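You operate a simulated robot arm through the tools that you are given. There is no shell and no other tool.

Carry out the task below with a simulated robot arm. There is one attempt and no reset: what you move stays moved.

Task
Dust the long sill, stand the plant in the green pot there and water it.
Fine: white cloth and watering can go back; plant where the dust was; nothing spilt. Set down upright: plant in the green pot, watering can. What is to be rubbed or washed off counts as gone when no trace of it is left.

The check looks at the end state, three seconds after you hand in, the way a careful person would. Anything else that was tipped, shoved, dropped, spilled or broken makes it a failure. Flat cloth is picked up by pressing the open fingertips on it (5 to 10 N) and closing them slowly along it; thin cloth reads only 2 to 8 mm in the jaws.

Robot
A 7-joint arm with a two-finger parallel gripper, fixed in place. Base frame: the origin is at the foot of the arm, x ahead of it, y to its left, z up. Readings come in m, rad, newtons and seconds.
With the tool pointing down near the work surface it reaches from about 0.46 to 0.92 m from the base axis. Its first joint turns from -2.007 to 2.007 rad. Payload 3.91 kg.
Tool frame: the origin (TCP) lies between the finger pads and is the grasp point; the fingertips stand 0.03 m ahead of it; z points along the fingers, y is the line along which they close. The gripper opens to 0.11 m. The fingers are 0.02 m wide and 0.01 m thick; the gripper's body (0.048 by 0.112 m) begins 0.055 m behind the TCP.
Orientation is that of the tool frame in the base frame, as a unit quaternion [x, y, z, w]. With the fingers straight down and closing along the base's y, the tool's x points along the base's -x, its y along +y and its z along -z.

Tools
- The arm moves only by the tool servo_tool. Its argument "commands" is a list of rows, each a list of 3 entries, a list of its own where there are three numbers: the opening, from 0 (shut) to 1 (fully open), then the shift along the base's x, y, z in m, then the turn, a rotation vector about the base's x, y, z in degrees. In form: [[jaw, [x, y, z], [rx, ry, rz]], ...]. A call has 1 to 20 rows; each row is the pose to reach, as a shift and turn from the pose commanded when the call began. Rows are played at 5 a second. More than 0.05 m and 0.15 rad between two rows, or a gripper value outside its range, and nothing of the call is played. A pose out of reach is approached as far as the arm can. The call stops where the force on the tool passes 40 N (or 10 N more than at its start, if that is more) or the arm is blocked; 0.2 s more then pass. Each finger travels about 0.153 m/s and halts on what it meets, pressing with about 39 N; the grip force reading is that of the motor and also rises with nothing between the fingers. The clock runs only during rows and for 0.2 s after the last one: add rows that repeat a pose to give the fingers time. The reply holds the time, the measured pose of the TCP, the force on the tool along the base axes, the opening and the grip force, in the units named above and with some noise, with the torque about the TCP (base axes, N m) and any sound that the robot's microphone picked up.
- Cameras (640 x 400 px; columns grow to the right, rows downward): "scene" is fixed at [0.2193, 0.5023, 1.3843]; the picture's right is [-0.52, -0.85, 0.00], its down [-0.50, 0.30, -0.81] and it looks along [0.70, -0.42, -0.58] (base axes); focal length 376 px, centre (320, 200). "wrist" rides on the gripper at [0.072, 0.017, -0.104] in the tool frame; the picture's right is [-0.23, 0.97, 0.00], its down [-0.76, -0.18, -0.62] and it looks along [-0.61, -0.14, 0.78] (tool axes); focal length 222 px, centre (320, 200). There is no depth. A picture from a camera that has moved, and an enlarged one, comes with that camera's place and axes in the base frame and with its lens.
- snapshot(camera): a new picture of that camera. No time passes.
- slide_trunk(by): slides the trunk up (or, below 0, down) by that many m; the arm rides with it, the base frame stays. It gives what a move gives, with no picture.
- inspect(camera, box): a new picture of the part [left, top, right, bottom] of that camera's present view, enlarged. No time passes.
- finish_job(): hands the job in; it is judged then, once.

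Places have to be worked out from the pictures, the camera data and where the tool is seen. Open the gripper and draw the arm clear of the work before you hand the job in, unless the task says otherwise.

The tools are called after "Call:" by a JSON object that holds its "fn" and its "kwargs". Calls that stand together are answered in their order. servo_tool: Moves the arm, as the interface text tells. Its arguments: {"type":"object","properties":{"commands":{"type":"array"}},"required":["commands"]} The other tools are called the same way: slide_trunk (by) slides the trunk up or down; snapshot (camera) takes a picture; inspect (camera, box) takes an enlarged picture of a part of a camera's view; finish_job () hands the job in.

At the start:

```text
clock: 0.0
tcp_pos: [0.5213, 0.1895, 1.1454]
tcp_rot: [0.0, 1.0, 0.0, 0.0]
wrist_force: [0.6, -0.2, -0.3]
torque: [0.0, 0.0, -0.01]
gripper_width: 0.1101
grasp_force: 0.0
trunk travel left (down, up): [-0.75, 0.24]
```

scene: 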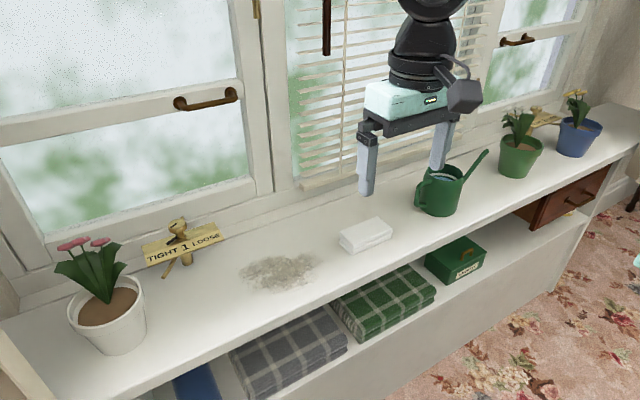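
wrist: 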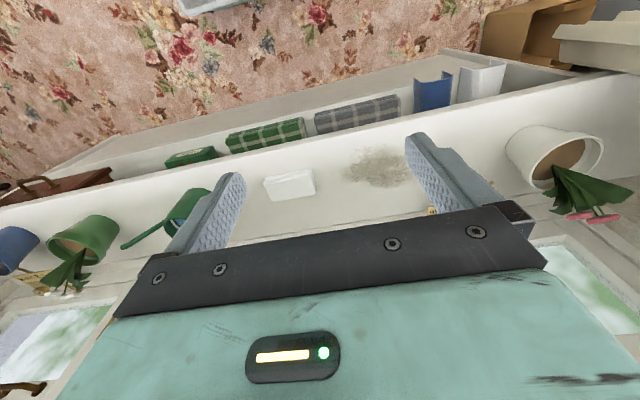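

I'll begin by looking closely at the scene: the sill with dust, folded white cloth, watering can, and the plants.

Call:
{"fn": "inspect", "kwargs": {"camera": "scene", "box": [220, 180, 420, 305]}}

Call:
{"fn": "inspect", "kwargs": {"camera": "scene", "box": [400, 80, 640, 230]}}

Call:
{"fn": "inspect", "kwargs": {"camera": "scene", "box": [0, 200, 320, 400]}}

```text
3.20 times, centred on (320, 242) of scene
camera zoom: at [0.2193, 0.5023, 1.3843], right [-0.52, -0.85, 0.0], down [-0.5, 0.3, -0.81], along [0.7, -0.42, -0.58], focal length 1202 px, centre (320, 64)
```

zoom: 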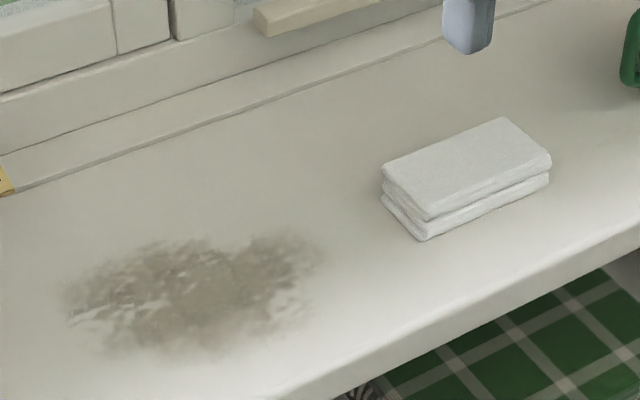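

```text
2.67 times, centred on (520, 155) of scene
camera zoom: at [0.2193, 0.5023, 1.3843], right [-0.52, -0.85, 0.0], down [-0.5, 0.3, -0.81], along [0.7, -0.42, -0.58], focal length 1002 px, centre (-213, 320)
```

zoom: 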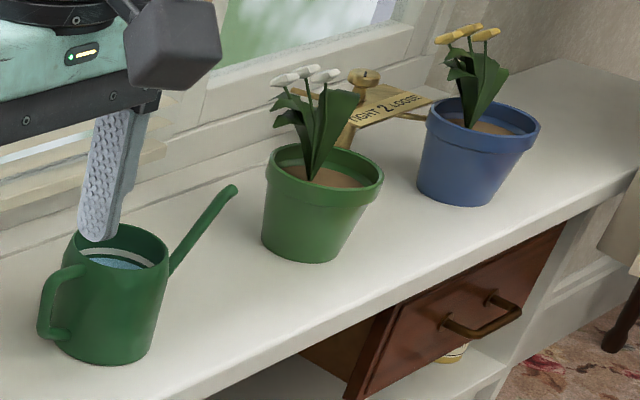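

```text
2.00 times, centred on (160, 300) of scene
camera zoom: at [0.2193, 0.5023, 1.3843], right [-0.52, -0.85, 0.0], down [-0.5, 0.3, -0.81], along [0.7, -0.42, -0.58], focal length 751 px, centre (640, 0)
```

zoom: 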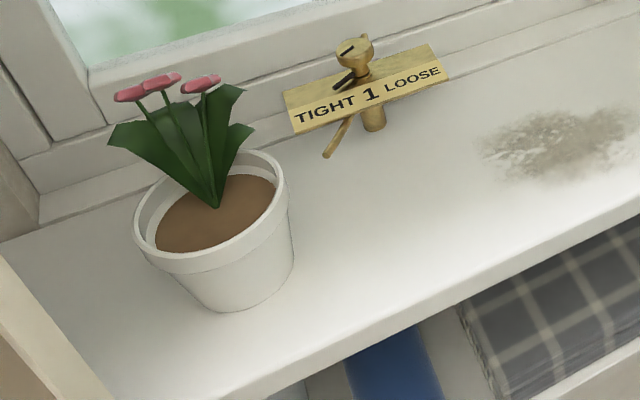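

The dust lies at roughly (0.744, 0.28), the folded white cloth near (0.735, 0.07), the can near (0.73, -0.15), the green pot near (0.74, -0.48) and the sill top at about z 0.80. I lower the trunk a bit to bring the arm to a comfortable working height.

Call:
{"fn": "slide_trunk", "kwargs": {"by": -0.15}}

```text
clock: 1.8
tcp_pos: [0.5223, 0.1891, 0.9958]
tcp_rot: [0.0, 1.0, 0.0, 0.0]
wrist_force: [0.1, -0.1, 0.0]
torque: [-0.02, 0.0, -0.01]
gripper_width: 0.1101
grasp_force: 0.0
trunk travel left (down, up): [-0.6, 0.39]
```

Now I move over the cloth while turning the tool -90° about z, so that the jaws close along x (the cloth's short side) and the camera stays on the +y side, away from the can.

Call:
{"fn": "servo_tool", "kwargs": {"commands": [[1, [0.018, -0.01, 0], [0, 0, -7.5]], [1, [0.035, -0.02, 0], [0, 0, -15]], [1, [0.053, -0.03, 0], [0, 0, -22.5]], [1, [0.071, -0.04, 0], [0, 0, -30]], [1, [0.089, -0.05, 0], [0, 0, -37.5]], [1, [0.106, -0.06, 0], [0, 0, -45]], [1, [0.124, -0.07, 0], [0, 0, -52.5]], [1, [0.142, -0.08, 0], [0, 0, -60]], [1, [0.16, -0.09, 0], [0, 0, -67.5]], [1, [0.178, -0.1, 0], [0, 0, -75]], [1, [0.195, -0.11, 0], [0, 0, -82.5]], [1, [0.213, -0.119, 0], [0, 0, -90]], [1, [0.213, -0.119, 0], [0, 0, -90]]]}}

Call:
{"fn": "snapshot", "kwargs": {"camera": "wrist"}}

Call:
{"fn": "snapshot", "kwargs": {"camera": "scene"}}

```text
clock: 4.5
tcp_pos: [0.7345, 0.0694, 0.994]
tcp_rot: [0.707, 0.707, 0.001, 0.0]
wrist_force: [-0.3, -0.2, 0.3]
torque: [0.0, 0.03, -0.01]
gripper_width: 0.1102
grasp_force: 0.0
trunk travel left (down, up): [-0.6, 0.39]
```

```text
taken
camera wrist: at [0.7529, 0.1419, 1.1002], right [0.97, -0.23, 0.0], down [-0.18, -0.76, 0.62], along [-0.14, -0.61, -0.78], focal length 222 px, centre (320, 200)
```

wrist: 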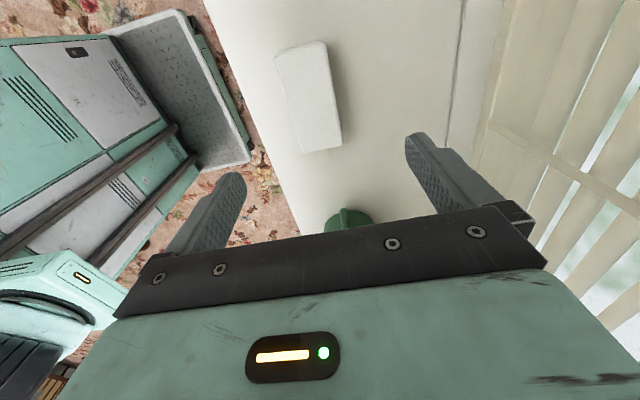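

```text
taken
```

scene: 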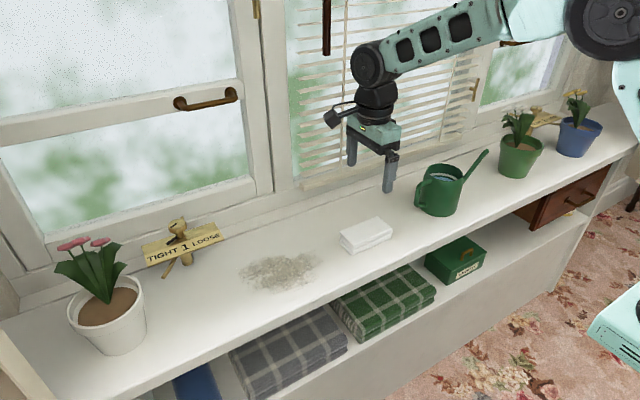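

The reading agrees with the command. I zoom in on the cloth in the wrist view to refine its place and the sill height by triangulation.

Call:
{"fn": "inspect", "kwargs": {"camera": "wrist", "box": [200, 0, 440, 150]}}

Call:
{"fn": "inspect", "kwargs": {"camera": "scene", "box": [320, 140, 480, 260]}}

```text
2.67 times, centred on (320, 75) of wrist
camera zoom: at [0.7529, 0.1419, 1.1002], right [0.97, -0.23, 0.0], down [-0.18, -0.76, 0.62], along [-0.14, -0.61, -0.78], focal length 592 px, centre (320, 533)
```

zoom: 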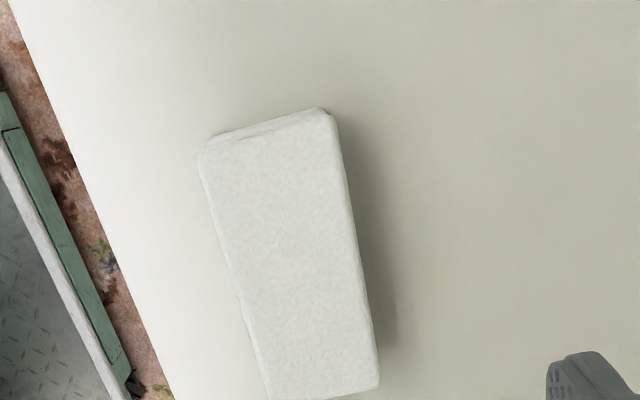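

```text
3.33 times, centred on (400, 200) of scene
camera zoom: at [0.2193, 0.5023, 1.3843], right [-0.52, -0.85, 0.0], down [-0.5, 0.3, -0.81], along [0.7, -0.42, -0.58], focal length 1252 px, centre (53, 200)
```

zoom: 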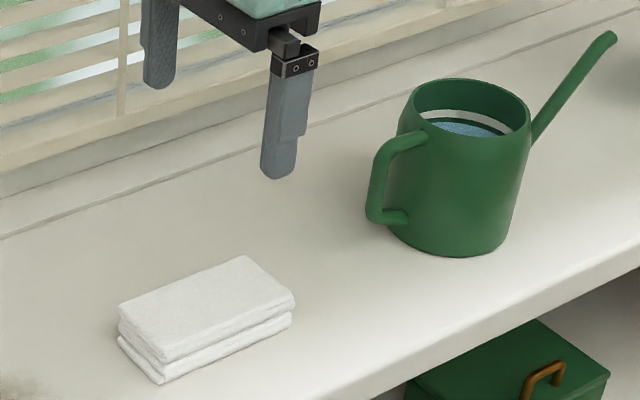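

The cloth's centre works out at about (0.729, 0.069), size 0.055 x 0.11, top at z≈0.823. I descend with the jaws open astride its short side, stopping with fingertips about 1 cm above the sill.

Call:
{"fn": "servo_tool", "kwargs": {"commands": [[1, [-0.003, 0, -0.03], [0, 0, 0]], [1, [-0.006, 0, -0.06], [0, 0, 0]], [1, [-0.006, 0, -0.09], [0, 0, 0]], [1, [-0.006, 0, -0.115], [0, 0, 0]], [1, [-0.006, 0, -0.135], [0, 0, 0]], [1, [-0.006, 0, -0.147], [0, 0, 0]], [1, [-0.006, 0, -0.155], [0, 0, 0]], [1, [-0.006, 0, -0.155], [0, 0, 0]]]}}

Call:
{"fn": "inspect", "kwargs": {"camera": "scene", "box": [300, 140, 460, 260]}}

Call:
{"fn": "snapshot", "kwargs": {"camera": "wrist"}}

```text
clock: 6.3
tcp_pos: [0.729, 0.0695, 0.8406]
tcp_rot: [0.707, 0.707, 0.0, -0.001]
wrist_force: [0.0, -0.1, -0.2]
torque: [0.01, -0.01, -0.05]
gripper_width: 0.1098
grasp_force: 0.1
trunk travel left (down, up): [-0.6, 0.39]
```

```text
3.33 times, centred on (380, 200) of scene
camera zoom: at [0.2193, 0.5023, 1.3843], right [-0.52, -0.85, 0.0], down [-0.5, 0.3, -0.81], along [0.7, -0.42, -0.58], focal length 1252 px, centre (120, 200)
```

zoom: 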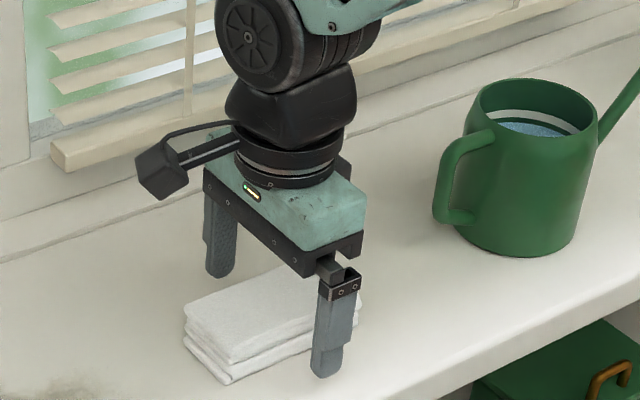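

```text
taken
camera wrist: at [0.7466, 0.1419, 0.9454], right [0.97, -0.23, 0.0], down [-0.18, -0.76, 0.62], along [-0.14, -0.61, -0.78], focal length 222 px, centre (320, 200)
```

wrist: 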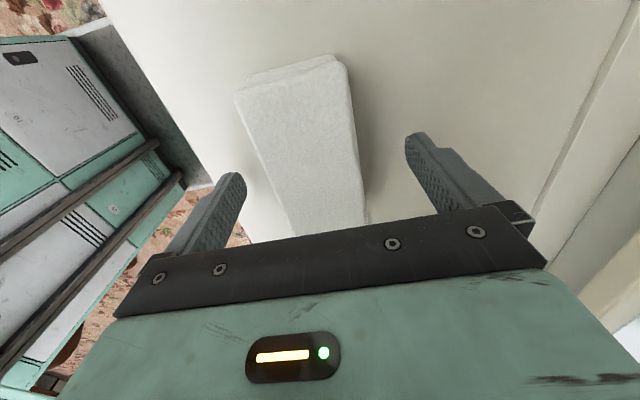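

The fingers straddle the cloth without touching. I lower in small steps to feel for the sill.

Call:
{"fn": "servo_tool", "kwargs": {"commands": [[1, [0, 0, -0.003], [0, 0, 0]], [1, [0, 0, -0.005], [0, 0, 0]], [1, [0, 0, -0.005], [0, 0, 0]]]}}

Call:
{"fn": "servo_tool", "kwargs": {"commands": [[1, [0, 0, -0.002], [0, 0, 0]], [1, [0, 0, -0.002], [0, 0, 0]]]}}

Call:
{"fn": "servo_tool", "kwargs": {"commands": [[1, [0, 0, -0.002], [0, 0, 0]], [1, [0, 0, -0.002], [0, 0, 0]]]}}

```text
clock: 7.2
tcp_pos: [0.7292, 0.0704, 0.8364]
tcp_rot: [0.707, 0.707, 0.0, -0.001]
wrist_force: [0.4, 0.3, -0.1]
torque: [-0.01, -0.01, 0.02]
gripper_width: 0.1103
grasp_force: 0.1
trunk travel left (down, up): [-0.6, 0.39]
```

```text
clock: 7.8
tcp_pos: [0.7292, 0.0716, 0.8344]
tcp_rot: [0.707, 0.707, 0.0, 0.001]
wrist_force: [-0.6, 0.5, 0.0]
torque: [-0.03, -0.01, -0.01]
gripper_width: 0.11
grasp_force: 0.1
trunk travel left (down, up): [-0.6, 0.39]
```

```text
clock: 8.3
tcp_pos: [0.7282, 0.0705, 0.8308]
tcp_rot: [0.708, 0.707, 0.0, 0.0]
wrist_force: [0.3, -0.1, 0.1]
torque: [0.0, 0.01, -0.01]
gripper_width: 0.1103
grasp_force: 0.0
trunk travel left (down, up): [-0.6, 0.39]
```

No contact yet at a fingertip height of about 0.801. I go on in 2 mm steps.

Call:
{"fn": "servo_tool", "kwargs": {"commands": [[1, [0, 0, -0.002], [0, 0, 0]], [1, [0, 0, -0.002], [0, 0, 0]]]}}

Call:
{"fn": "servo_tool", "kwargs": {"commands": [[1, [0, 0, -0.002], [0, 0, 0]], [1, [0, 0, -0.002], [0, 0, 0]]]}}

```text
clock: 8.9
tcp_pos: [0.7289, 0.0693, 0.8312]
tcp_rot: [0.707, 0.707, 0.001, 0.0]
wrist_force: [0.5, -0.2, 7.2]
torque: [-0.03, 0.38, 0.05]
gripper_width: 0.1097
grasp_force: 0.0
trunk travel left (down, up): [-0.6, 0.39]
```

```text
clock: 9.6
tcp_pos: [0.7295, 0.0691, 0.8298]
tcp_rot: [0.707, 0.707, 0.002, 0.0]
wrist_force: [-0.2, -1.7, 35.2]
torque: [-0.21, 2.13, 0.15]
gripper_width: 0.1102
grasp_force: 0.2
trunk travel left (down, up): [-0.6, 0.39]
```

Contact: the sill is at z≈0.800 (command 0.830 just touches). I rise to leave the tips 3 mm clear and close gently onto the cloth.

Call:
{"fn": "servo_tool", "kwargs": {"commands": [[1, [0, 0, 0.005], [0, 0, 0]], [1, [0, 0, 0.005], [0, 0, 0]], [0.8, [0, 0, 0.005], [0, 0, 0]], [0.65, [0, 0, 0.005], [0, 0, 0]], [0.55, [0, 0, 0.005], [0, 0, 0]], [0.5, [0, 0, 0.005], [0, 0, 0]], [0.5, [0, 0, 0.005], [0, 0, 0]]]}}

Call:
{"fn": "inspect", "kwargs": {"camera": "scene", "box": [300, 140, 460, 260]}}

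Call:
{"fn": "snapshot", "kwargs": {"camera": "wrist"}}

```text
clock: 11.2
tcp_pos: [0.7283, 0.0695, 0.8315]
tcp_rot: [0.707, 0.707, 0.0, 0.0]
wrist_force: [0.7, -0.3, -1.1]
torque: [-0.01, 0.0, -0.03]
gripper_width: 0.056
grasp_force: 0.9
trunk travel left (down, up): [-0.6, 0.39]
```

```text
3.33 times, centred on (380, 200) of scene
camera zoom: at [0.2193, 0.5023, 1.3843], right [-0.52, -0.85, 0.0], down [-0.5, 0.3, -0.81], along [0.7, -0.42, -0.58], focal length 1252 px, centre (120, 200)
```

zoom: 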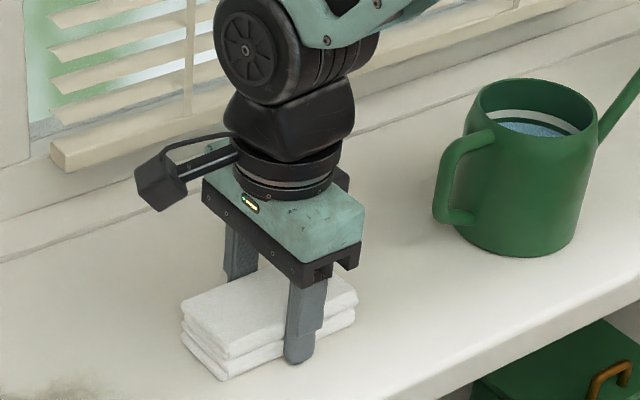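

```text
taken
camera wrist: at [0.7465, 0.1425, 0.9368], right [0.97, -0.23, 0.0], down [-0.18, -0.76, 0.62], along [-0.14, -0.61, -0.78], focal length 222 px, centre (320, 200)
```

wrist: 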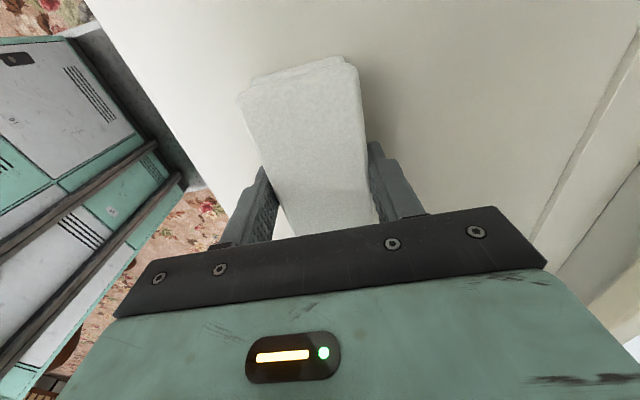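

The jaws are just touching the cloth at 0.056 m. I close further to get a firm hold and watch the opening and grip force.

Call:
{"fn": "servo_tool", "kwargs": {"commands": [[0.46, [0, 0, 0], [0, 0, 0]], [0.42, [0, 0, 0], [0, 0, 0]], [0.38, [0, 0, 0], [0, 0, 0]], [0.38, [0, 0, 0], [0, 0, 0]]]}}

Call:
{"fn": "inspect", "kwargs": {"camera": "scene", "box": [300, 140, 460, 260]}}

```text
clock: 12.2
tcp_pos: [0.7272, 0.0696, 0.8324]
tcp_rot: [0.707, 0.707, 0.0, 0.0]
wrist_force: [0.6, 0.1, 0.3]
torque: [-0.02, 0.01, 0.01]
gripper_width: 0.0549
grasp_force: 39.5
trunk travel left (down, up): [-0.6, 0.39]
```

```text
3.33 times, centred on (380, 200) of scene
camera zoom: at [0.2193, 0.5023, 1.3843], right [-0.52, -0.85, 0.0], down [-0.5, 0.3, -0.81], along [0.7, -0.42, -0.58], focal length 1252 px, centre (120, 200)
```

zoom: 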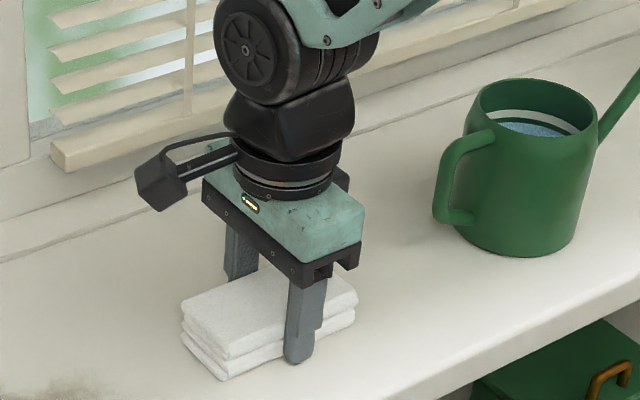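

The cloth is held firmly (0.055 m, 39 N); home pose for putting it back is commanded (0.729, 0.070, 0.833). I lift it 3 cm and carry it to the near corner of the dust.

Call:
{"fn": "servo_tool", "kwargs": {"commands": [[0.3, [0, 0, 0.015], [0, 0, 0]], [0.3, [0, 0, 0.03], [0, 0, 0]], [0.3, [-0.01, 0.03, 0.03], [0, 0, 0]], [0.3, [-0.02, 0.06, 0.03], [0, 0, 0]], [0.3, [-0.029, 0.09, 0.03], [0, 0, 0]], [0.3, [-0.029, 0.11, 0.03], [0, 0, 0]], [0.3, [-0.029, 0.11, 0.015], [0, 0, 0]], [0.3, [-0.029, 0.11, 0.004], [0, 0, 0]], [0.3, [-0.029, 0.11, 0.004], [0, 0, 0]]]}}

Call:
{"fn": "inspect", "kwargs": {"camera": "scene", "box": [220, 150, 420, 300]}}

```text
clock: 14.2
tcp_pos: [0.6992, 0.1802, 0.8366]
tcp_rot: [0.708, 0.707, 0.0, 0.0]
wrist_force: [0.3, -0.4, -0.7]
torque: [0.02, 0.03, -0.02]
gripper_width: 0.0549
grasp_force: 38.6
trunk travel left (down, up): [-0.6, 0.39]
```

```text
2.67 times, centred on (320, 225) of scene
camera zoom: at [0.2193, 0.5023, 1.3843], right [-0.52, -0.85, 0.0], down [-0.5, 0.3, -0.81], along [0.7, -0.42, -0.58], focal length 1002 px, centre (320, 133)
```

zoom: 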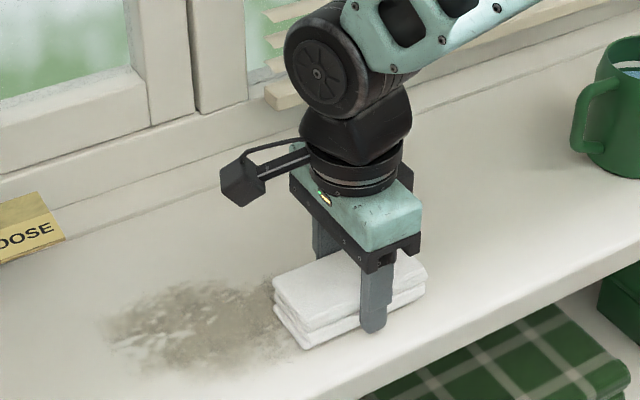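

The cloth hangs 4 mm above the sill at the dust's near edge. I lower it to a light press.

Call:
{"fn": "servo_tool", "kwargs": {"commands": [[0.3, [0, 0, -0.002], [0, 0, 0]], [0.3, [0, 0, -0.004], [0, 0, 0]], [0.3, [0, 0, -0.0045], [0, 0, 0]], [0.3, [0, 0, -0.0045], [0, 0, 0]]]}}

```text
clock: 15.2
tcp_pos: [0.7, 0.1797, 0.8319]
tcp_rot: [0.707, 0.707, 0.0, 0.0]
wrist_force: [1.0, 1.0, -1.0]
torque: [0.0, -0.01, 0.0]
gripper_width: 0.055
grasp_force: 38.8
trunk travel left (down, up): [-0.6, 0.39]
```

No press force yet; I go down half a millimetre at a time.

Call:
{"fn": "servo_tool", "kwargs": {"commands": [[0.3, [0, 0, -0.0005], [0, 0, 0]], [0.3, [0, 0, -0.001], [0, 0, 0]], [0.3, [0, 0, -0.001], [0, 0, 0]]]}}

Call:
{"fn": "servo_tool", "kwargs": {"commands": [[0.3, [0, 0, -0.0005], [0, 0, 0]], [0.3, [0, 0, -0.001], [0, 0, 0]], [0.3, [0, 0, -0.001], [0, 0, 0]]]}}

```text
clock: 15.9
tcp_pos: [0.6996, 0.1801, 0.8315]
tcp_rot: [0.707, 0.707, 0.002, -0.001]
wrist_force: [-0.6, -0.7, 10.5]
torque: [-0.14, 0.16, 0.0]
gripper_width: 0.0551
grasp_force: 38.7
trunk travel left (down, up): [-0.6, 0.39]
```

```text
clock: 16.8
tcp_pos: [0.6993, 0.1799, 0.8319]
tcp_rot: [0.707, 0.707, 0.002, 0.0]
wrist_force: [-1.3, -2.5, 29.0]
torque: [-0.18, 0.36, -0.01]
gripper_width: 0.0548
grasp_force: 39.0
trunk travel left (down, up): [-0.6, 0.39]
```

At command 0.8315 the press is about 10 N, a good wiping force. I ease back to that and make the first strokes along y at x≈0.70.

Call:
{"fn": "servo_tool", "kwargs": {"commands": [[0.3, [0, 0, 0.001], [0, 0, 0]], [0.3, [0, 0.02, 0.001], [0, 0, 0]], [0.3, [0, 0.04, 0.001], [0, 0, 0]], [0.3, [0, 0.06, 0.001], [0, 0, 0]], [0.3, [0, 0.08, 0.001], [0, 0, 0]], [0.3, [0, 0.1, 0.001], [0, 0, 0]], [0.3, [0, 0.12, 0.001], [0, 0, 0]], [0.3, [0, 0.14, 0.001], [0, 0, 0]], [0.3, [0, 0.16, 0.001], [0, 0, 0]], [0.3, [0, 0.18, 0.001], [0, 0, 0]], [0.3, [0, 0.195, 0.001], [0, 0, 0]]]}}

Call:
{"fn": "inspect", "kwargs": {"camera": "scene", "box": [180, 170, 380, 320]}}

```text
clock: 19.1
tcp_pos: [0.6988, 0.3742, 0.8306]
tcp_rot: [0.707, 0.707, 0.001, 0.0]
wrist_force: [0.0, -7.9, 18.9]
torque: [-0.07, 0.0, 0.05]
gripper_width: 0.0549
grasp_force: 39.1
trunk travel left (down, up): [-0.6, 0.39]
```

```text
2.67 times, centred on (280, 245) of scene
camera zoom: at [0.2193, 0.5023, 1.3843], right [-0.52, -0.85, 0.0], down [-0.5, 0.3, -0.81], along [0.7, -0.42, -0.58], focal length 1002 px, centre (427, 80)
```

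zoom: 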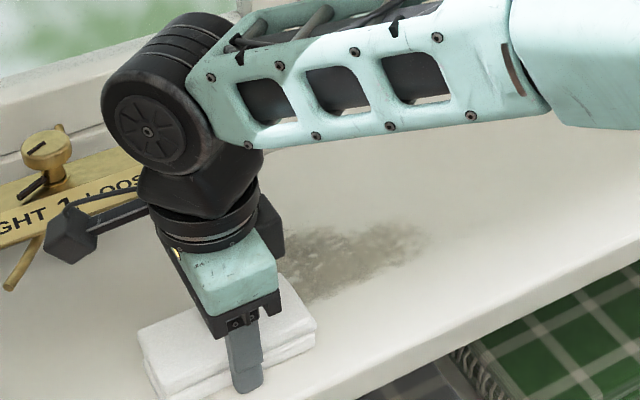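

The front strip is clean where the cloth went. Now the middle strip (x≈0.735), stroking back to y≈0.18.

Call:
{"fn": "servo_tool", "kwargs": {"commands": [[0.3, [0.018, 0, 0], [0, 0, 0]], [0.3, [0.035, 0, 0], [0, 0, 0]], [0.3, [0.035, -0.02, 0], [0, 0, 0]], [0.3, [0.035, -0.04, 0], [0, 0, 0]], [0.3, [0.035, -0.06, 0], [0, 0, 0]], [0.3, [0.035, -0.08, 0], [0, 0, 0]], [0.3, [0.035, -0.1, 0], [0, 0, 0]], [0.3, [0.035, -0.12, 0], [0, 0, 0]], [0.3, [0.035, -0.14, 0], [0, 0, 0]], [0.3, [0.035, -0.16, 0], [0, 0, 0]], [0.3, [0.035, -0.18, 0], [0, 0, 0]], [0.3, [0.035, -0.2, 0], [0, 0, 0]]]}}

Call:
{"fn": "inspect", "kwargs": {"camera": "scene", "box": [180, 170, 380, 320]}}

```text
clock: 21.8
tcp_pos: [0.7352, 0.1748, 0.8315]
tcp_rot: [0.708, 0.706, 0.001, 0.0]
wrist_force: [0.6, 3.1, 10.2]
torque: [0.29, -0.05, -0.07]
gripper_width: 0.0548
grasp_force: 38.5
trunk travel left (down, up): [-0.6, 0.39]
```

```text
2.67 times, centred on (280, 245) of scene
camera zoom: at [0.2193, 0.5023, 1.3843], right [-0.52, -0.85, 0.0], down [-0.5, 0.3, -0.81], along [0.7, -0.42, -0.58], focal length 1002 px, centre (427, 80)
```

zoom: 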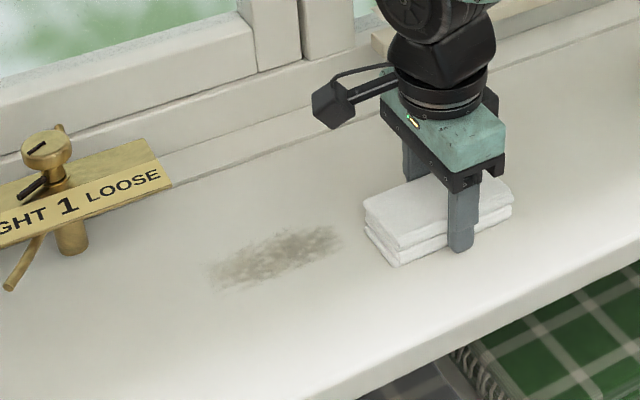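

Only the back strip (x≈0.765–0.795, y≈0.24–0.37) remains. I shift to x≈0.78 and stroke to y≈0.35 and back, staying clear of the brass latch.

Call:
{"fn": "servo_tool", "kwargs": {"commands": [[0.3, [0.022, 0, 0], [0, 0, 0]], [0.3, [0.045, 0, 0], [0, 0, 0]], [0.3, [0.045, 0.02, 0], [0, 0, 0]], [0.3, [0.045, 0.04, 0], [0, 0, 0]], [0.3, [0.045, 0.06, 0], [0, 0, 0]], [0.3, [0.045, 0.08, 0], [0, 0, 0]], [0.3, [0.045, 0.1, 0], [0, 0, 0]], [0.3, [0.045, 0.12, 0], [0, 0, 0]], [0.3, [0.045, 0.14, 0], [0, 0, 0]], [0.3, [0.045, 0.16, 0], [0, 0, 0]], [0.3, [0.045, 0.175, 0], [0, 0, 0]], [0.3, [0.045, 0.16, 0], [0, 0, 0]], [0.3, [0.045, 0.13, 0], [0, 0, 0]], [0.3, [0.045, 0.1, 0], [0, 0, 0]], [0.3, [0.045, 0.07, 0], [0, 0, 0]], [0.3, [0.045, 0.04, 0], [0, 0, 0]], [0.3, [0.045, 0.01, 0], [0, 0, 0]], [0.3, [0.045, -0.01, 0], [0, 0, 0]]]}}

Call:
{"fn": "inspect", "kwargs": {"camera": "scene", "box": [180, 170, 380, 320]}}

```text
clock: 25.6
tcp_pos: [0.7818, 0.1665, 0.8318]
tcp_rot: [0.707, 0.707, 0.001, 0.0]
wrist_force: [0.6, 2.7, 8.1]
torque: [0.13, 0.06, -0.1]
gripper_width: 0.0549
grasp_force: 39.1
out of reach, approached as far as the arm can: row 11
trunk travel left (down, up): [-0.6, 0.39]
```

```text
2.67 times, centred on (280, 245) of scene
camera zoom: at [0.2193, 0.5023, 1.3843], right [-0.52, -0.85, 0.0], down [-0.5, 0.3, -0.81], along [0.7, -0.42, -0.58], focal length 1002 px, centre (427, 80)
```

zoom: 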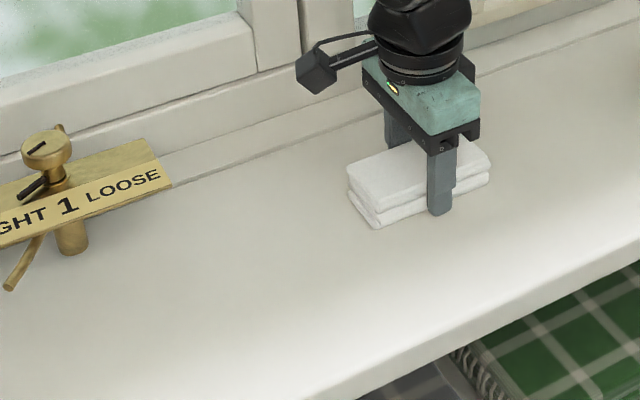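

The dust looks gone. I zoom in tighter to check for faint traces before putting the cloth back.

Call:
{"fn": "inspect", "kwargs": {"camera": "scene", "box": [220, 230, 320, 300]}}

Call:
{"fn": "inspect", "kwargs": {"camera": "scene", "box": [280, 210, 380, 280]}}

Call:
{"fn": "snapshot", "kwargs": {"camera": "wrist"}}

```text
5.71 times, centred on (270, 265) of scene
camera zoom: at [0.2193, 0.5023, 1.3843], right [-0.52, -0.85, 0.0], down [-0.5, 0.3, -0.81], along [0.7, -0.42, -0.58], focal length 2147 px, centre (606, -171)
```

zoom: 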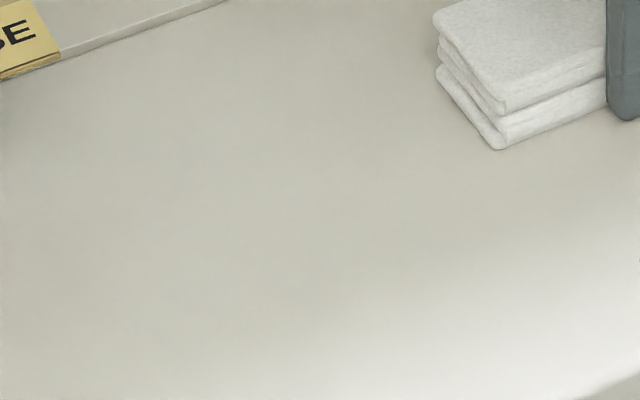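

```text
5.71 times, centred on (330, 245) of scene
camera zoom: at [0.2193, 0.5023, 1.3843], right [-0.52, -0.85, 0.0], down [-0.5, 0.3, -0.81], along [0.7, -0.42, -0.58], focal length 2147 px, centre (263, -57)
```

zoom: 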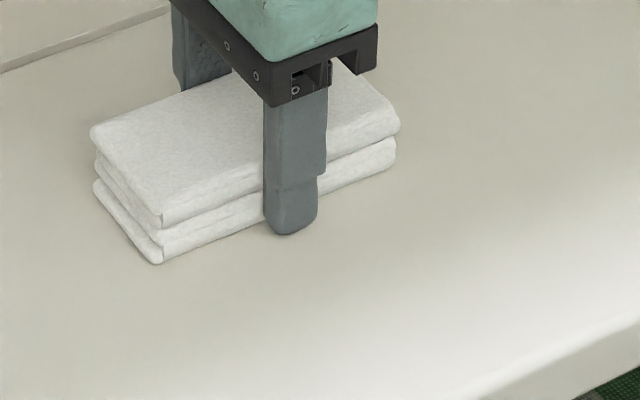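

```text
taken
camera wrist: at [0.7988, 0.2389, 0.936], right [0.97, -0.23, 0.0], down [-0.18, -0.76, 0.62], along [-0.14, -0.61, -0.78], focal length 222 px, centre (320, 200)
```

wrist: 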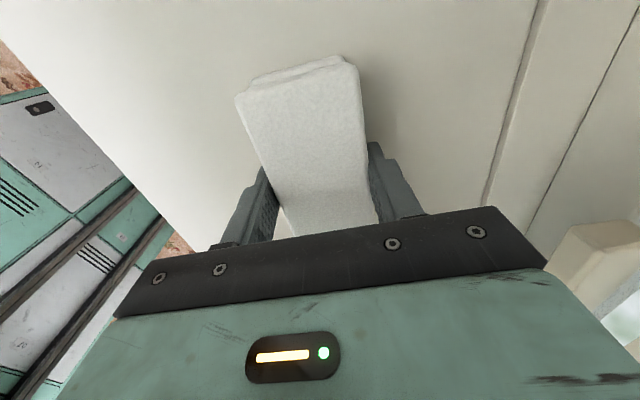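

The sill looks clean, but I'll give it one more overlapping pass (x≈0.757 out, x≈0.715 back) to be sure no faint trace is left between strokes.

Call:
{"fn": "servo_tool", "kwargs": {"commands": [[0.3, [-0.023, 0, 0], [0, 0, 0]], [0.3, [-0.023, 0.025, 0], [0, 0, 0]], [0.3, [-0.023, 0.05, 0], [0, 0, 0]], [0.3, [-0.023, 0.075, 0], [0, 0, 0]], [0.3, [-0.023, 0.1, 0], [0, 0, 0]], [0.3, [-0.023, 0.125, 0], [0, 0, 0]], [0.3, [-0.023, 0.15, 0], [0, 0, 0]], [0.3, [-0.023, 0.175, 0], [0, 0, 0]], [0.3, [-0.023, 0.195, 0], [0, 0, 0]], [0.3, [-0.045, 0.195, 0], [0, 0, 0]], [0.3, [-0.065, 0.195, 0], [0, 0, 0]], [0.3, [-0.065, 0.17, 0], [0, 0, 0]], [0.3, [-0.065, 0.145, 0], [0, 0, 0]], [0.3, [-0.065, 0.12, 0], [0, 0, 0]], [0.3, [-0.065, 0.095, 0], [0, 0, 0]], [0.3, [-0.065, 0.07, 0], [0, 0, 0]], [0.3, [-0.065, 0.045, 0], [0, 0, 0]], [0.3, [-0.065, 0.02, 0], [0, 0, 0]], [0.3, [-0.065, -0.005, 0], [0, 0, 0]]]}}

Call:
{"fn": "inspect", "kwargs": {"camera": "scene", "box": [200, 200, 360, 320]}}

```text
clock: 29.6
tcp_pos: [0.7164, 0.1584, 0.8324]
tcp_rot: [0.708, 0.706, 0.0, 0.001]
wrist_force: [-0.4, 2.1, 8.4]
torque: [0.44, -0.09, -0.05]
gripper_width: 0.055
grasp_force: 38.7
trunk travel left (down, up): [-0.6, 0.39]
```

```text
3.33 times, centred on (280, 260) of scene
camera zoom: at [0.2193, 0.5023, 1.3843], right [-0.52, -0.85, 0.0], down [-0.5, 0.3, -0.81], along [0.7, -0.42, -0.58], focal length 1252 px, centre (453, 0)
```

zoom: 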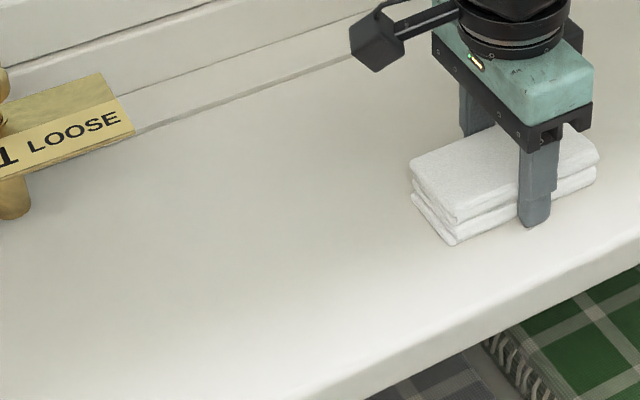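

Spotless. I lift the cloth slightly, carry it back to its original place (0.729, 0.070), set it down and open the jaws.

Call:
{"fn": "servo_tool", "kwargs": {"commands": [[0.3, [0, 0, 0.01], [0, 0, 0]], [0.3, [0.005, -0.02, 0.02], [0, 0, 0]], [0.3, [0.01, -0.05, 0.02], [0, 0, 0]], [0.3, [0.014, -0.08, 0.02], [0, 0, 0]], [0.3, [0.014, -0.09, 0.015], [0, 0, 0]], [0.3, [0.014, -0.09, 0.006], [0, 0, 0]], [0.3, [0.014, -0.09, 0.0008], [0, 0, 0]], [0.3, [0.014, -0.09, 0.0008], [0, 0, 0]], [0.55, [0.014, -0.09, 0.0008], [0, 0, 0]], [0.7, [0.014, -0.09, 0.0015], [0, 0, 0]], [0.9, [0.014, -0.09, 0.0015], [0, 0, 0]], [1, [0.014, -0.09, 0.0015], [0, 0, 0]], [1, [0.014, -0.09, 0.0015], [0, 0, 0]]]}}

Call:
{"fn": "inspect", "kwargs": {"camera": "scene", "box": [300, 140, 460, 260]}}

```text
clock: 32.4
tcp_pos: [0.7288, 0.0704, 0.8309]
tcp_rot: [0.707, 0.707, 0.0, -0.001]
wrist_force: [-0.5, -0.3, -0.6]
torque: [0.01, -0.01, 0.0]
gripper_width: 0.1097
grasp_force: 0.1
trunk travel left (down, up): [-0.6, 0.39]
```

```text
3.33 times, centred on (380, 200) of scene
camera zoom: at [0.2193, 0.5023, 1.3843], right [-0.52, -0.85, 0.0], down [-0.5, 0.3, -0.81], along [0.7, -0.42, -0.58], focal length 1252 px, centre (120, 200)
```

zoom: 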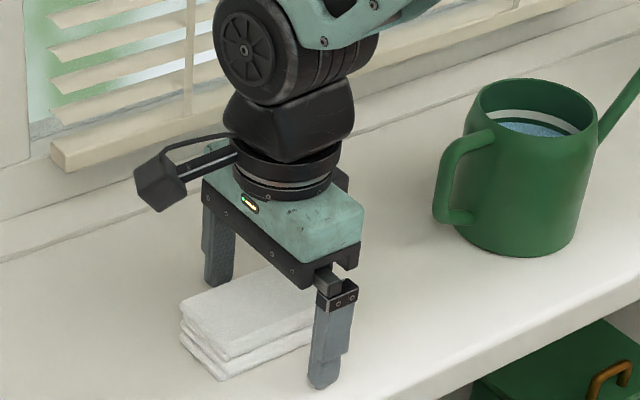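

The cloth is back where it was. I rise clear and inspect the green pot and can closely to measure them.

Call:
{"fn": "servo_tool", "kwargs": {"commands": [[1, [0, 0, 0.03], [0, 0, 0]], [1, [0, 0, 0.07], [0, 0, 0]], [1, [0, 0, 0.11], [0, 0, 0]], [1, [-0.03, 0, 0.15], [0, 0, 0]], [1, [-0.07, 0, 0.18], [0, 0, 0]], [1, [-0.1, 0, 0.2], [0, 0, 0]]]}}

Call:
{"fn": "inspect", "kwargs": {"camera": "scene", "box": [480, 85, 580, 185]}}

Call:
{"fn": "inspect", "kwargs": {"camera": "scene", "box": [400, 140, 500, 220]}}

Call:
{"fn": "inspect", "kwargs": {"camera": "scene", "box": [330, 205, 410, 265]}}

```text
clock: 33.8
tcp_pos: [0.6263, 0.071, 1.0294]
tcp_rot: [0.708, 0.706, 0.0, 0.0]
wrist_force: [-0.4, -0.6, -0.4]
torque: [-0.01, 0.05, 0.01]
gripper_width: 0.1099
grasp_force: 0.0
trunk travel left (down, up): [-0.6, 0.39]
```

```text
4.00 times, centred on (530, 135) of scene
camera zoom: at [0.2193, 0.5023, 1.3843], right [-0.52, -0.85, 0.0], down [-0.5, 0.3, -0.81], along [0.7, -0.42, -0.58], focal length 1503 px, centre (-520, 460)
```

zoom: 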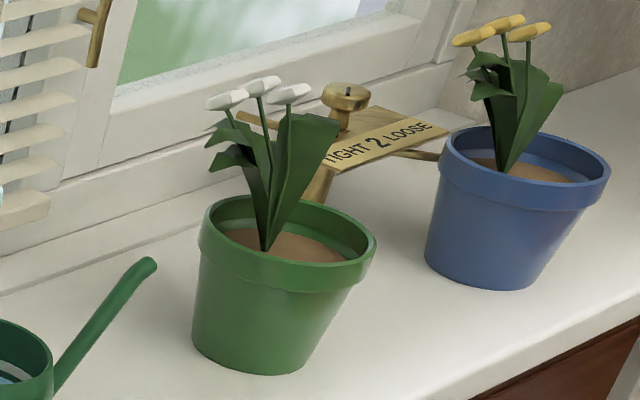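

```text
5.00 times, centred on (450, 180) of scene
camera zoom: at [0.2193, 0.5023, 1.3843], right [-0.52, -0.85, 0.0], down [-0.5, 0.3, -0.81], along [0.7, -0.42, -0.58], focal length 1878 px, centre (-330, 300)
```

zoom: 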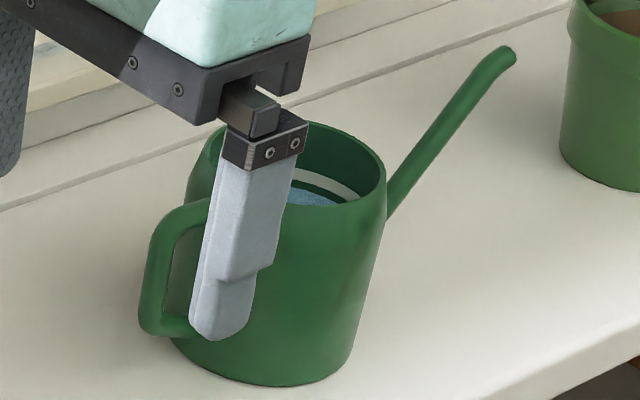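

```text
6.67 times, centred on (370, 235) of scene
camera zoom: at [0.2193, 0.5023, 1.3843], right [-0.52, -0.85, 0.0], down [-0.5, 0.3, -0.81], along [0.7, -0.42, -0.58], focal length 2504 px, centre (-13, -33)
```

zoom: 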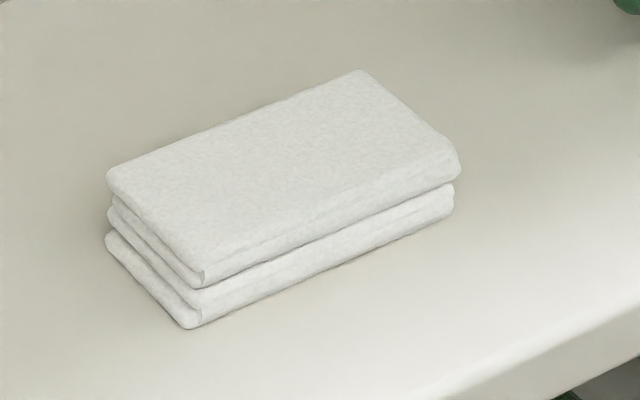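

Measured: pot base about 0.085 m across, rim about 0.116 m (too wide for the jaws), so I'll take the pot from the front below the rim with the hand nearly level and its camera on top. First I swing back in front of the sill and turn the wrist so the camera faces away from the robot, watching for joint limits.

Call:
{"fn": "servo_tool", "kwargs": {"commands": [[1, [-0.003, -0.02, 0.003], [0, 0, -7.7]], [1, [-0.006, -0.04, 0.006], [0, 0, -15.4]], [1, [-0.009, -0.06, 0.009], [0, 0, -23.1]], [1, [-0.012, -0.08, 0.012], [0, 0, -30.8]], [1, [-0.015, -0.1, 0.015], [0, 0, -38.5]], [1, [-0.018, -0.12, 0.018], [0, 0, -46.2]], [1, [-0.021, -0.14, 0.021], [0, 0, -53.9]], [1, [-0.024, -0.16, 0.024], [0, 0, -61.6]], [1, [-0.027, -0.18, 0.027], [0, 0, -69.3]], [1, [-0.03, -0.2, 0.03], [0, 0, -77]], [1, [-0.033, -0.22, 0.033], [0, 0, -84.7]], [1, [-0.036, -0.24, 0.036], [0, 0, -92.4]], [1, [-0.039, -0.26, 0.039], [0, 0, -100.1]], [1, [-0.042, -0.28, 0.042], [0, 0, -107.8]], [1, [-0.045, -0.3, 0.045], [0, 0, -115.5]], [1, [-0.048, -0.32, 0.048], [0, 0, -123]], [1, [-0.048, -0.32, 0.048], [0, 0, -123]]]}}

Call:
{"fn": "snapshot", "kwargs": {"camera": "scene"}}

Call:
{"fn": "snapshot", "kwargs": {"camera": "wrist"}}

```text
clock: 37.4
tcp_pos: [0.5799, -0.2479, 1.0809]
tcp_rot: [0.959, -0.284, 0.0, -0.001]
wrist_force: [0.3, 0.6, 0.2]
torque: [0.03, 0.03, -0.02]
gripper_width: 0.1098
grasp_force: 0.0
trunk travel left (down, up): [-0.6, 0.39]
```

```text
taken
```

scene: 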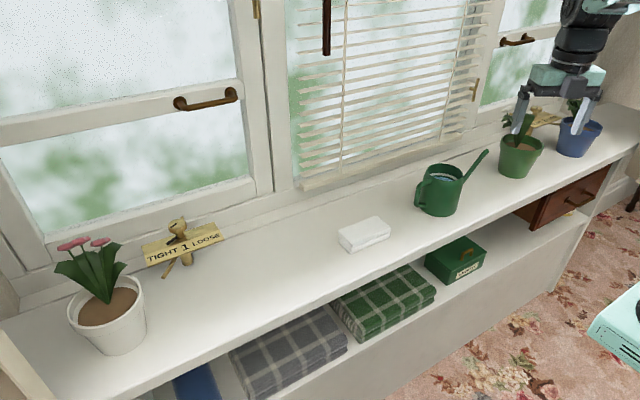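

```text
taken
camera wrist: at [0.6321, -0.3028, 1.1857], right [-0.72, -0.69, 0.0], down [-0.54, 0.57, 0.62], along [-0.43, 0.45, -0.78], focal length 222 px, centre (320, 200)
```

wrist: 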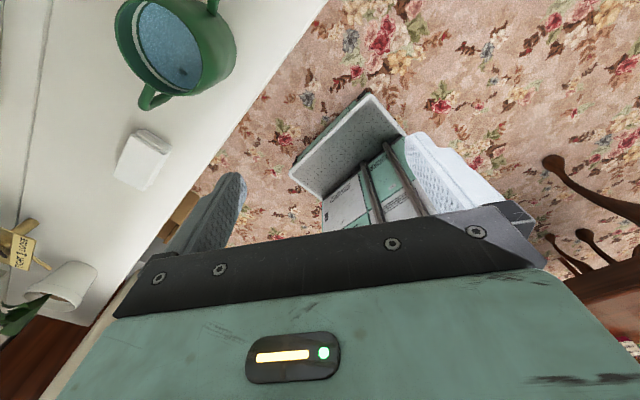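

The wrist turn worked without hitting limits. Now I tilt the hand up to point forward along -33° azimuth, 15° below level, while moving in front of the green pot at z≈0.95.

Call:
{"fn": "servo_tool", "kwargs": {"commands": [[1, [0.0023, -0.0142, -0.0131], [-4.09, -6.29, 0]], [1, [0.0046, -0.0284, -0.0262], [-8.18, -12.58, 0]], [1, [0.0069, -0.0426, -0.0393], [-12.27, -18.87, 0]], [1, [0.0092, -0.0568, -0.0524], [-16.36, -25.16, 0]], [1, [0.0115, -0.071, -0.0655], [-20.45, -31.45, 0]], [1, [0.0138, -0.0852, -0.0786], [-24.54, -37.74, 0]], [1, [0.0161, -0.0994, -0.0917], [-28.63, -44.03, 0]], [1, [0.0184, -0.1136, -0.1048], [-32.72, -50.32, 0]], [1, [0.0207, -0.1278, -0.1179], [-36.81, -56.61, 0]], [1, [0.023, -0.142, -0.131], [-40.9, -62.9, 0]], [1, [0.023, -0.142, -0.131], [-40.9, -62.9, 0]]]}}

Call:
{"fn": "snapshot", "kwargs": {"camera": "scene"}}

Call:
{"fn": "snapshot", "kwargs": {"camera": "wrist"}}

```text
clock: 39.8
tcp_pos: [0.611, -0.3969, 0.9463]
tcp_rot: [0.76, -0.226, 0.584, 0.173]
wrist_force: [-0.2, 0.0, 0.3]
torque: [0.0, 0.02, -0.03]
gripper_width: 0.1099
grasp_force: 0.0
out of reach, approached as far as the arm can: row 6, 7, 8, 9, 10, 11
trunk travel left (down, up): [-0.6, 0.39]
```

```text
taken
```

scene: 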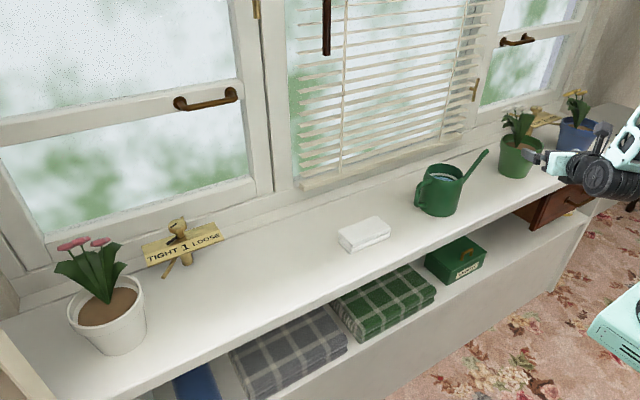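

```text
taken
camera wrist: at [0.534, -0.367, 1.0451], right [-0.58, -0.78, -0.22], down [-0.57, 0.58, -0.58], along [0.58, -0.21, -0.79], focal length 222 px, centre (320, 200)
```

wrist: 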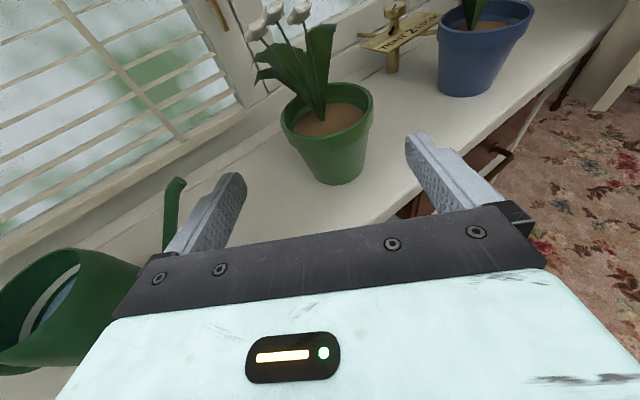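

The hand is pointing as wanted, but a joint is at its limit, leaving ~9 mm position error. I'll raise the hand and lower the trunk so the forearm comes in more level, then check again.

Call:
{"fn": "servo_tool", "kwargs": {"commands": [[1, [-0.005, 0.003, 0.03], [0, 0, 0]], [1, [-0.01, 0.006, 0.06], [0, 0, 0]], [1, [-0.015, 0.01, 0.09], [0, 0, 0]], [1, [-0.02, 0.013, 0.12], [0, 0, 0]], [1, [-0.025, 0.016, 0.15], [0, 0, 0]], [1, [-0.03, 0.02, 0.18], [0, 0, 0]], [1, [-0.03, 0.02, 0.18], [0, 0, 0]]]}}

Call:
{"fn": "slide_trunk", "kwargs": {"by": -0.18}}

Call:
{"fn": "snapshot", "kwargs": {"camera": "scene"}}

```text
clock: 41.4
tcp_pos: [0.6038, -0.3861, 1.0951]
tcp_rot: [0.76, -0.225, 0.585, 0.174]
wrist_force: [0.8, -0.4, -0.4]
torque: [0.02, 0.0, 0.0]
gripper_width: 0.1098
grasp_force: 0.1
out of reach, approached as far as the arm can: row 1, 2, 3, 4, 5, 6, 7
trunk travel left (down, up): [-0.6, 0.39]
```

```text
clock: 43.4
tcp_pos: [0.6046, -0.3859, 0.9153]
tcp_rot: [0.76, -0.226, 0.584, 0.174]
wrist_force: [0.8, 0.1, 0.1]
torque: [-0.03, 0.02, -0.01]
gripper_width: 0.1098
grasp_force: 0.0
trunk travel left (down, up): [-0.42, 0.57]
```

```text
taken
```

scene: 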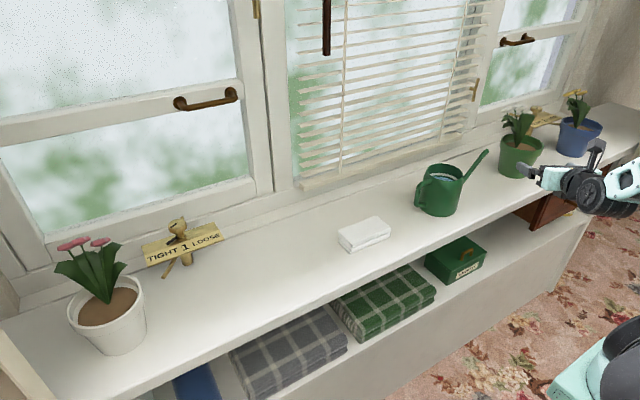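

I send a null command to see whether the arm now sits freely at a reachable pose and where the commanded pose really is.

Call:
{"fn": "servo_tool", "kwargs": {"commands": [[1, [0, 0, 0], [0, 0, 0]], [1, [0, 0, 0], [0, 0, 0]]]}}

```text
clock: 44.0
tcp_pos: [0.6041, -0.3859, 0.915]
tcp_rot: [0.76, -0.226, 0.584, 0.174]
wrist_force: [0.0, 0.3, -0.5]
torque: [-0.02, -0.02, 0.02]
gripper_width: 0.1101
grasp_force: 0.0
trunk travel left (down, up): [-0.42, 0.57]
```

No limit now. I take a wrist picture to refine the pot's position from this viewpoint.

Call:
{"fn": "snapshot", "kwargs": {"camera": "wrist"}}

Call:
{"fn": "inspect", "kwargs": {"camera": "wrist", "box": [220, 40, 420, 200]}}

```text
taken
camera wrist: at [0.5279, -0.3555, 1.0131], right [-0.58, -0.78, -0.22], down [-0.57, 0.58, -0.58], along [0.58, -0.21, -0.79], focal length 222 px, centre (320, 200)
```

wrist: 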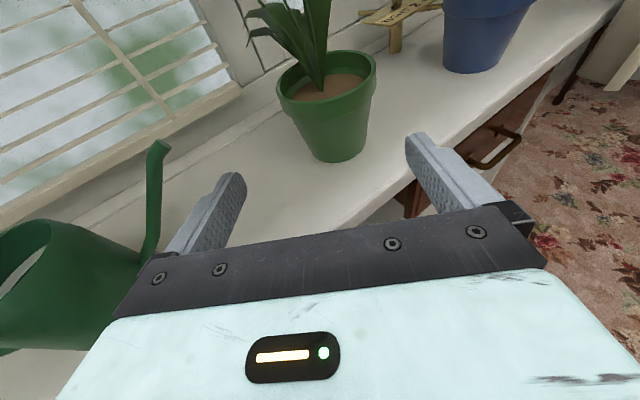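

```text
2.50 times, centred on (320, 120) of wrist
camera zoom: at [0.5279, -0.3555, 1.0131], right [-0.58, -0.78, -0.22], down [-0.57, 0.58, -0.58], along [0.58, -0.21, -0.79], focal length 555 px, centre (320, 400)
```

zoom: 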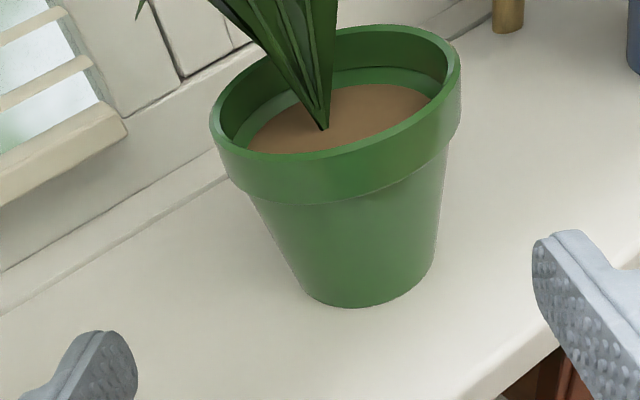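

From both cameras: pot centre ≈ (0.7465, -0.4915), base radius 0.042, rim radius 0.057, rim between z≈0.877 and 0.90. I shift 1 cm sideways to line up and go down to z≈0.842, still in front of the pot.

Call:
{"fn": "servo_tool", "kwargs": {"commands": [[1, [-0.003, -0.0045, -0.025], [0, 0, 0]], [1, [-0.0058, -0.009, -0.05], [0, 0, 0]], [1, [-0.0058, -0.009, -0.073], [0, 0, 0]], [1, [-0.0058, -0.009, -0.073], [0, 0, 0]]]}}

Call:
{"fn": "snapshot", "kwargs": {"camera": "wrist"}}

Call:
{"fn": "inspect", "kwargs": {"camera": "scene", "box": [440, 80, 640, 230]}}

```text
clock: 45.0
tcp_pos: [0.6054, -0.3994, 0.8423]
tcp_rot: [0.76, -0.226, 0.584, 0.174]
wrist_force: [0.9, -0.4, -0.2]
torque: [0.03, -0.04, 0.01]
gripper_width: 0.11
grasp_force: 0.1
out of reach, approached as far as the arm can: row 3, 4
trunk travel left (down, up): [-0.42, 0.57]
```

```text
taken
camera wrist: at [0.5284, -0.3689, 0.9403], right [-0.58, -0.78, -0.22], down [-0.57, 0.58, -0.58], along [0.58, -0.21, -0.79], focal length 222 px, centre (320, 200)
```

wrist: 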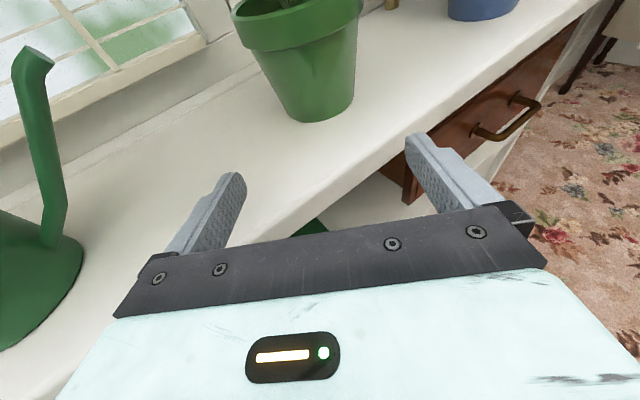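

```text
2.67 times, centred on (540, 155) of scene
camera zoom: at [0.2193, 0.5023, 1.3843], right [-0.52, -0.85, 0.0], down [-0.5, 0.3, -0.81], along [0.7, -0.42, -0.58], focal length 1002 px, centre (-267, 320)
```

zoom: 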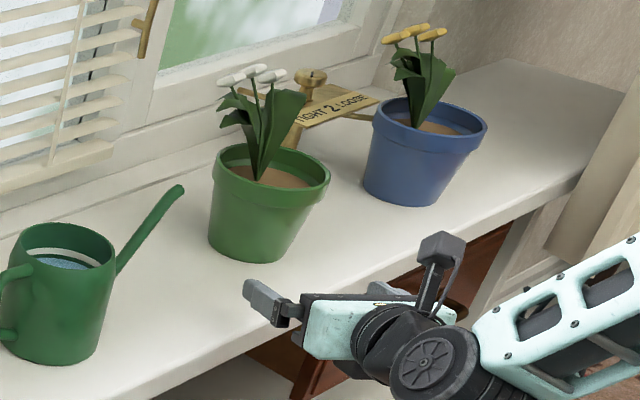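

The arm was at its inner fold limit there, which goes away as it extends. I move forward 8 cm along the approach line and check.

Call:
{"fn": "servo_tool", "kwargs": {"commands": [[1, [0.0168, -0.0109, 0], [0, 0, 0]], [1, [0.0335, -0.0218, 0], [0, 0, 0]], [1, [0.0503, -0.0328, 0], [0, 0, 0]], [1, [0.067, -0.0437, 0], [0, 0, 0]], [1, [0.067, -0.0437, 0], [0, 0, 0]]]}}

Call:
{"fn": "snapshot", "kwargs": {"camera": "wrist"}}

Call:
{"fn": "inspect", "kwargs": {"camera": "scene", "box": [440, 80, 640, 230]}}

```text
clock: 46.1
tcp_pos: [0.6713, -0.442, 0.8414]
tcp_rot: [0.76, -0.226, 0.584, 0.174]
wrist_force: [-0.2, -0.3, 0.4]
torque: [-0.02, 0.02, 0.0]
gripper_width: 0.11
grasp_force: 0.0
trunk travel left (down, up): [-0.42, 0.57]
```

```text
taken
camera wrist: at [0.5948, -0.4117, 0.9393], right [-0.58, -0.78, -0.22], down [-0.57, 0.58, -0.58], along [0.58, -0.21, -0.79], focal length 222 px, centre (320, 200)
```

wrist: 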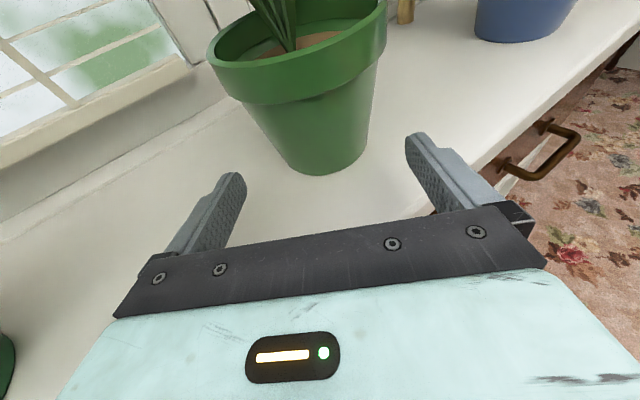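

```text
2.67 times, centred on (540, 155) of scene
camera zoom: at [0.2193, 0.5023, 1.3843], right [-0.52, -0.85, 0.0], down [-0.5, 0.3, -0.81], along [0.7, -0.42, -0.58], focal length 1002 px, centre (-267, 320)
```

zoom: 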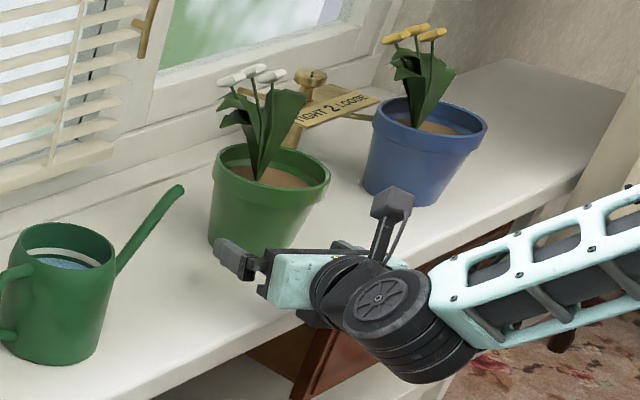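

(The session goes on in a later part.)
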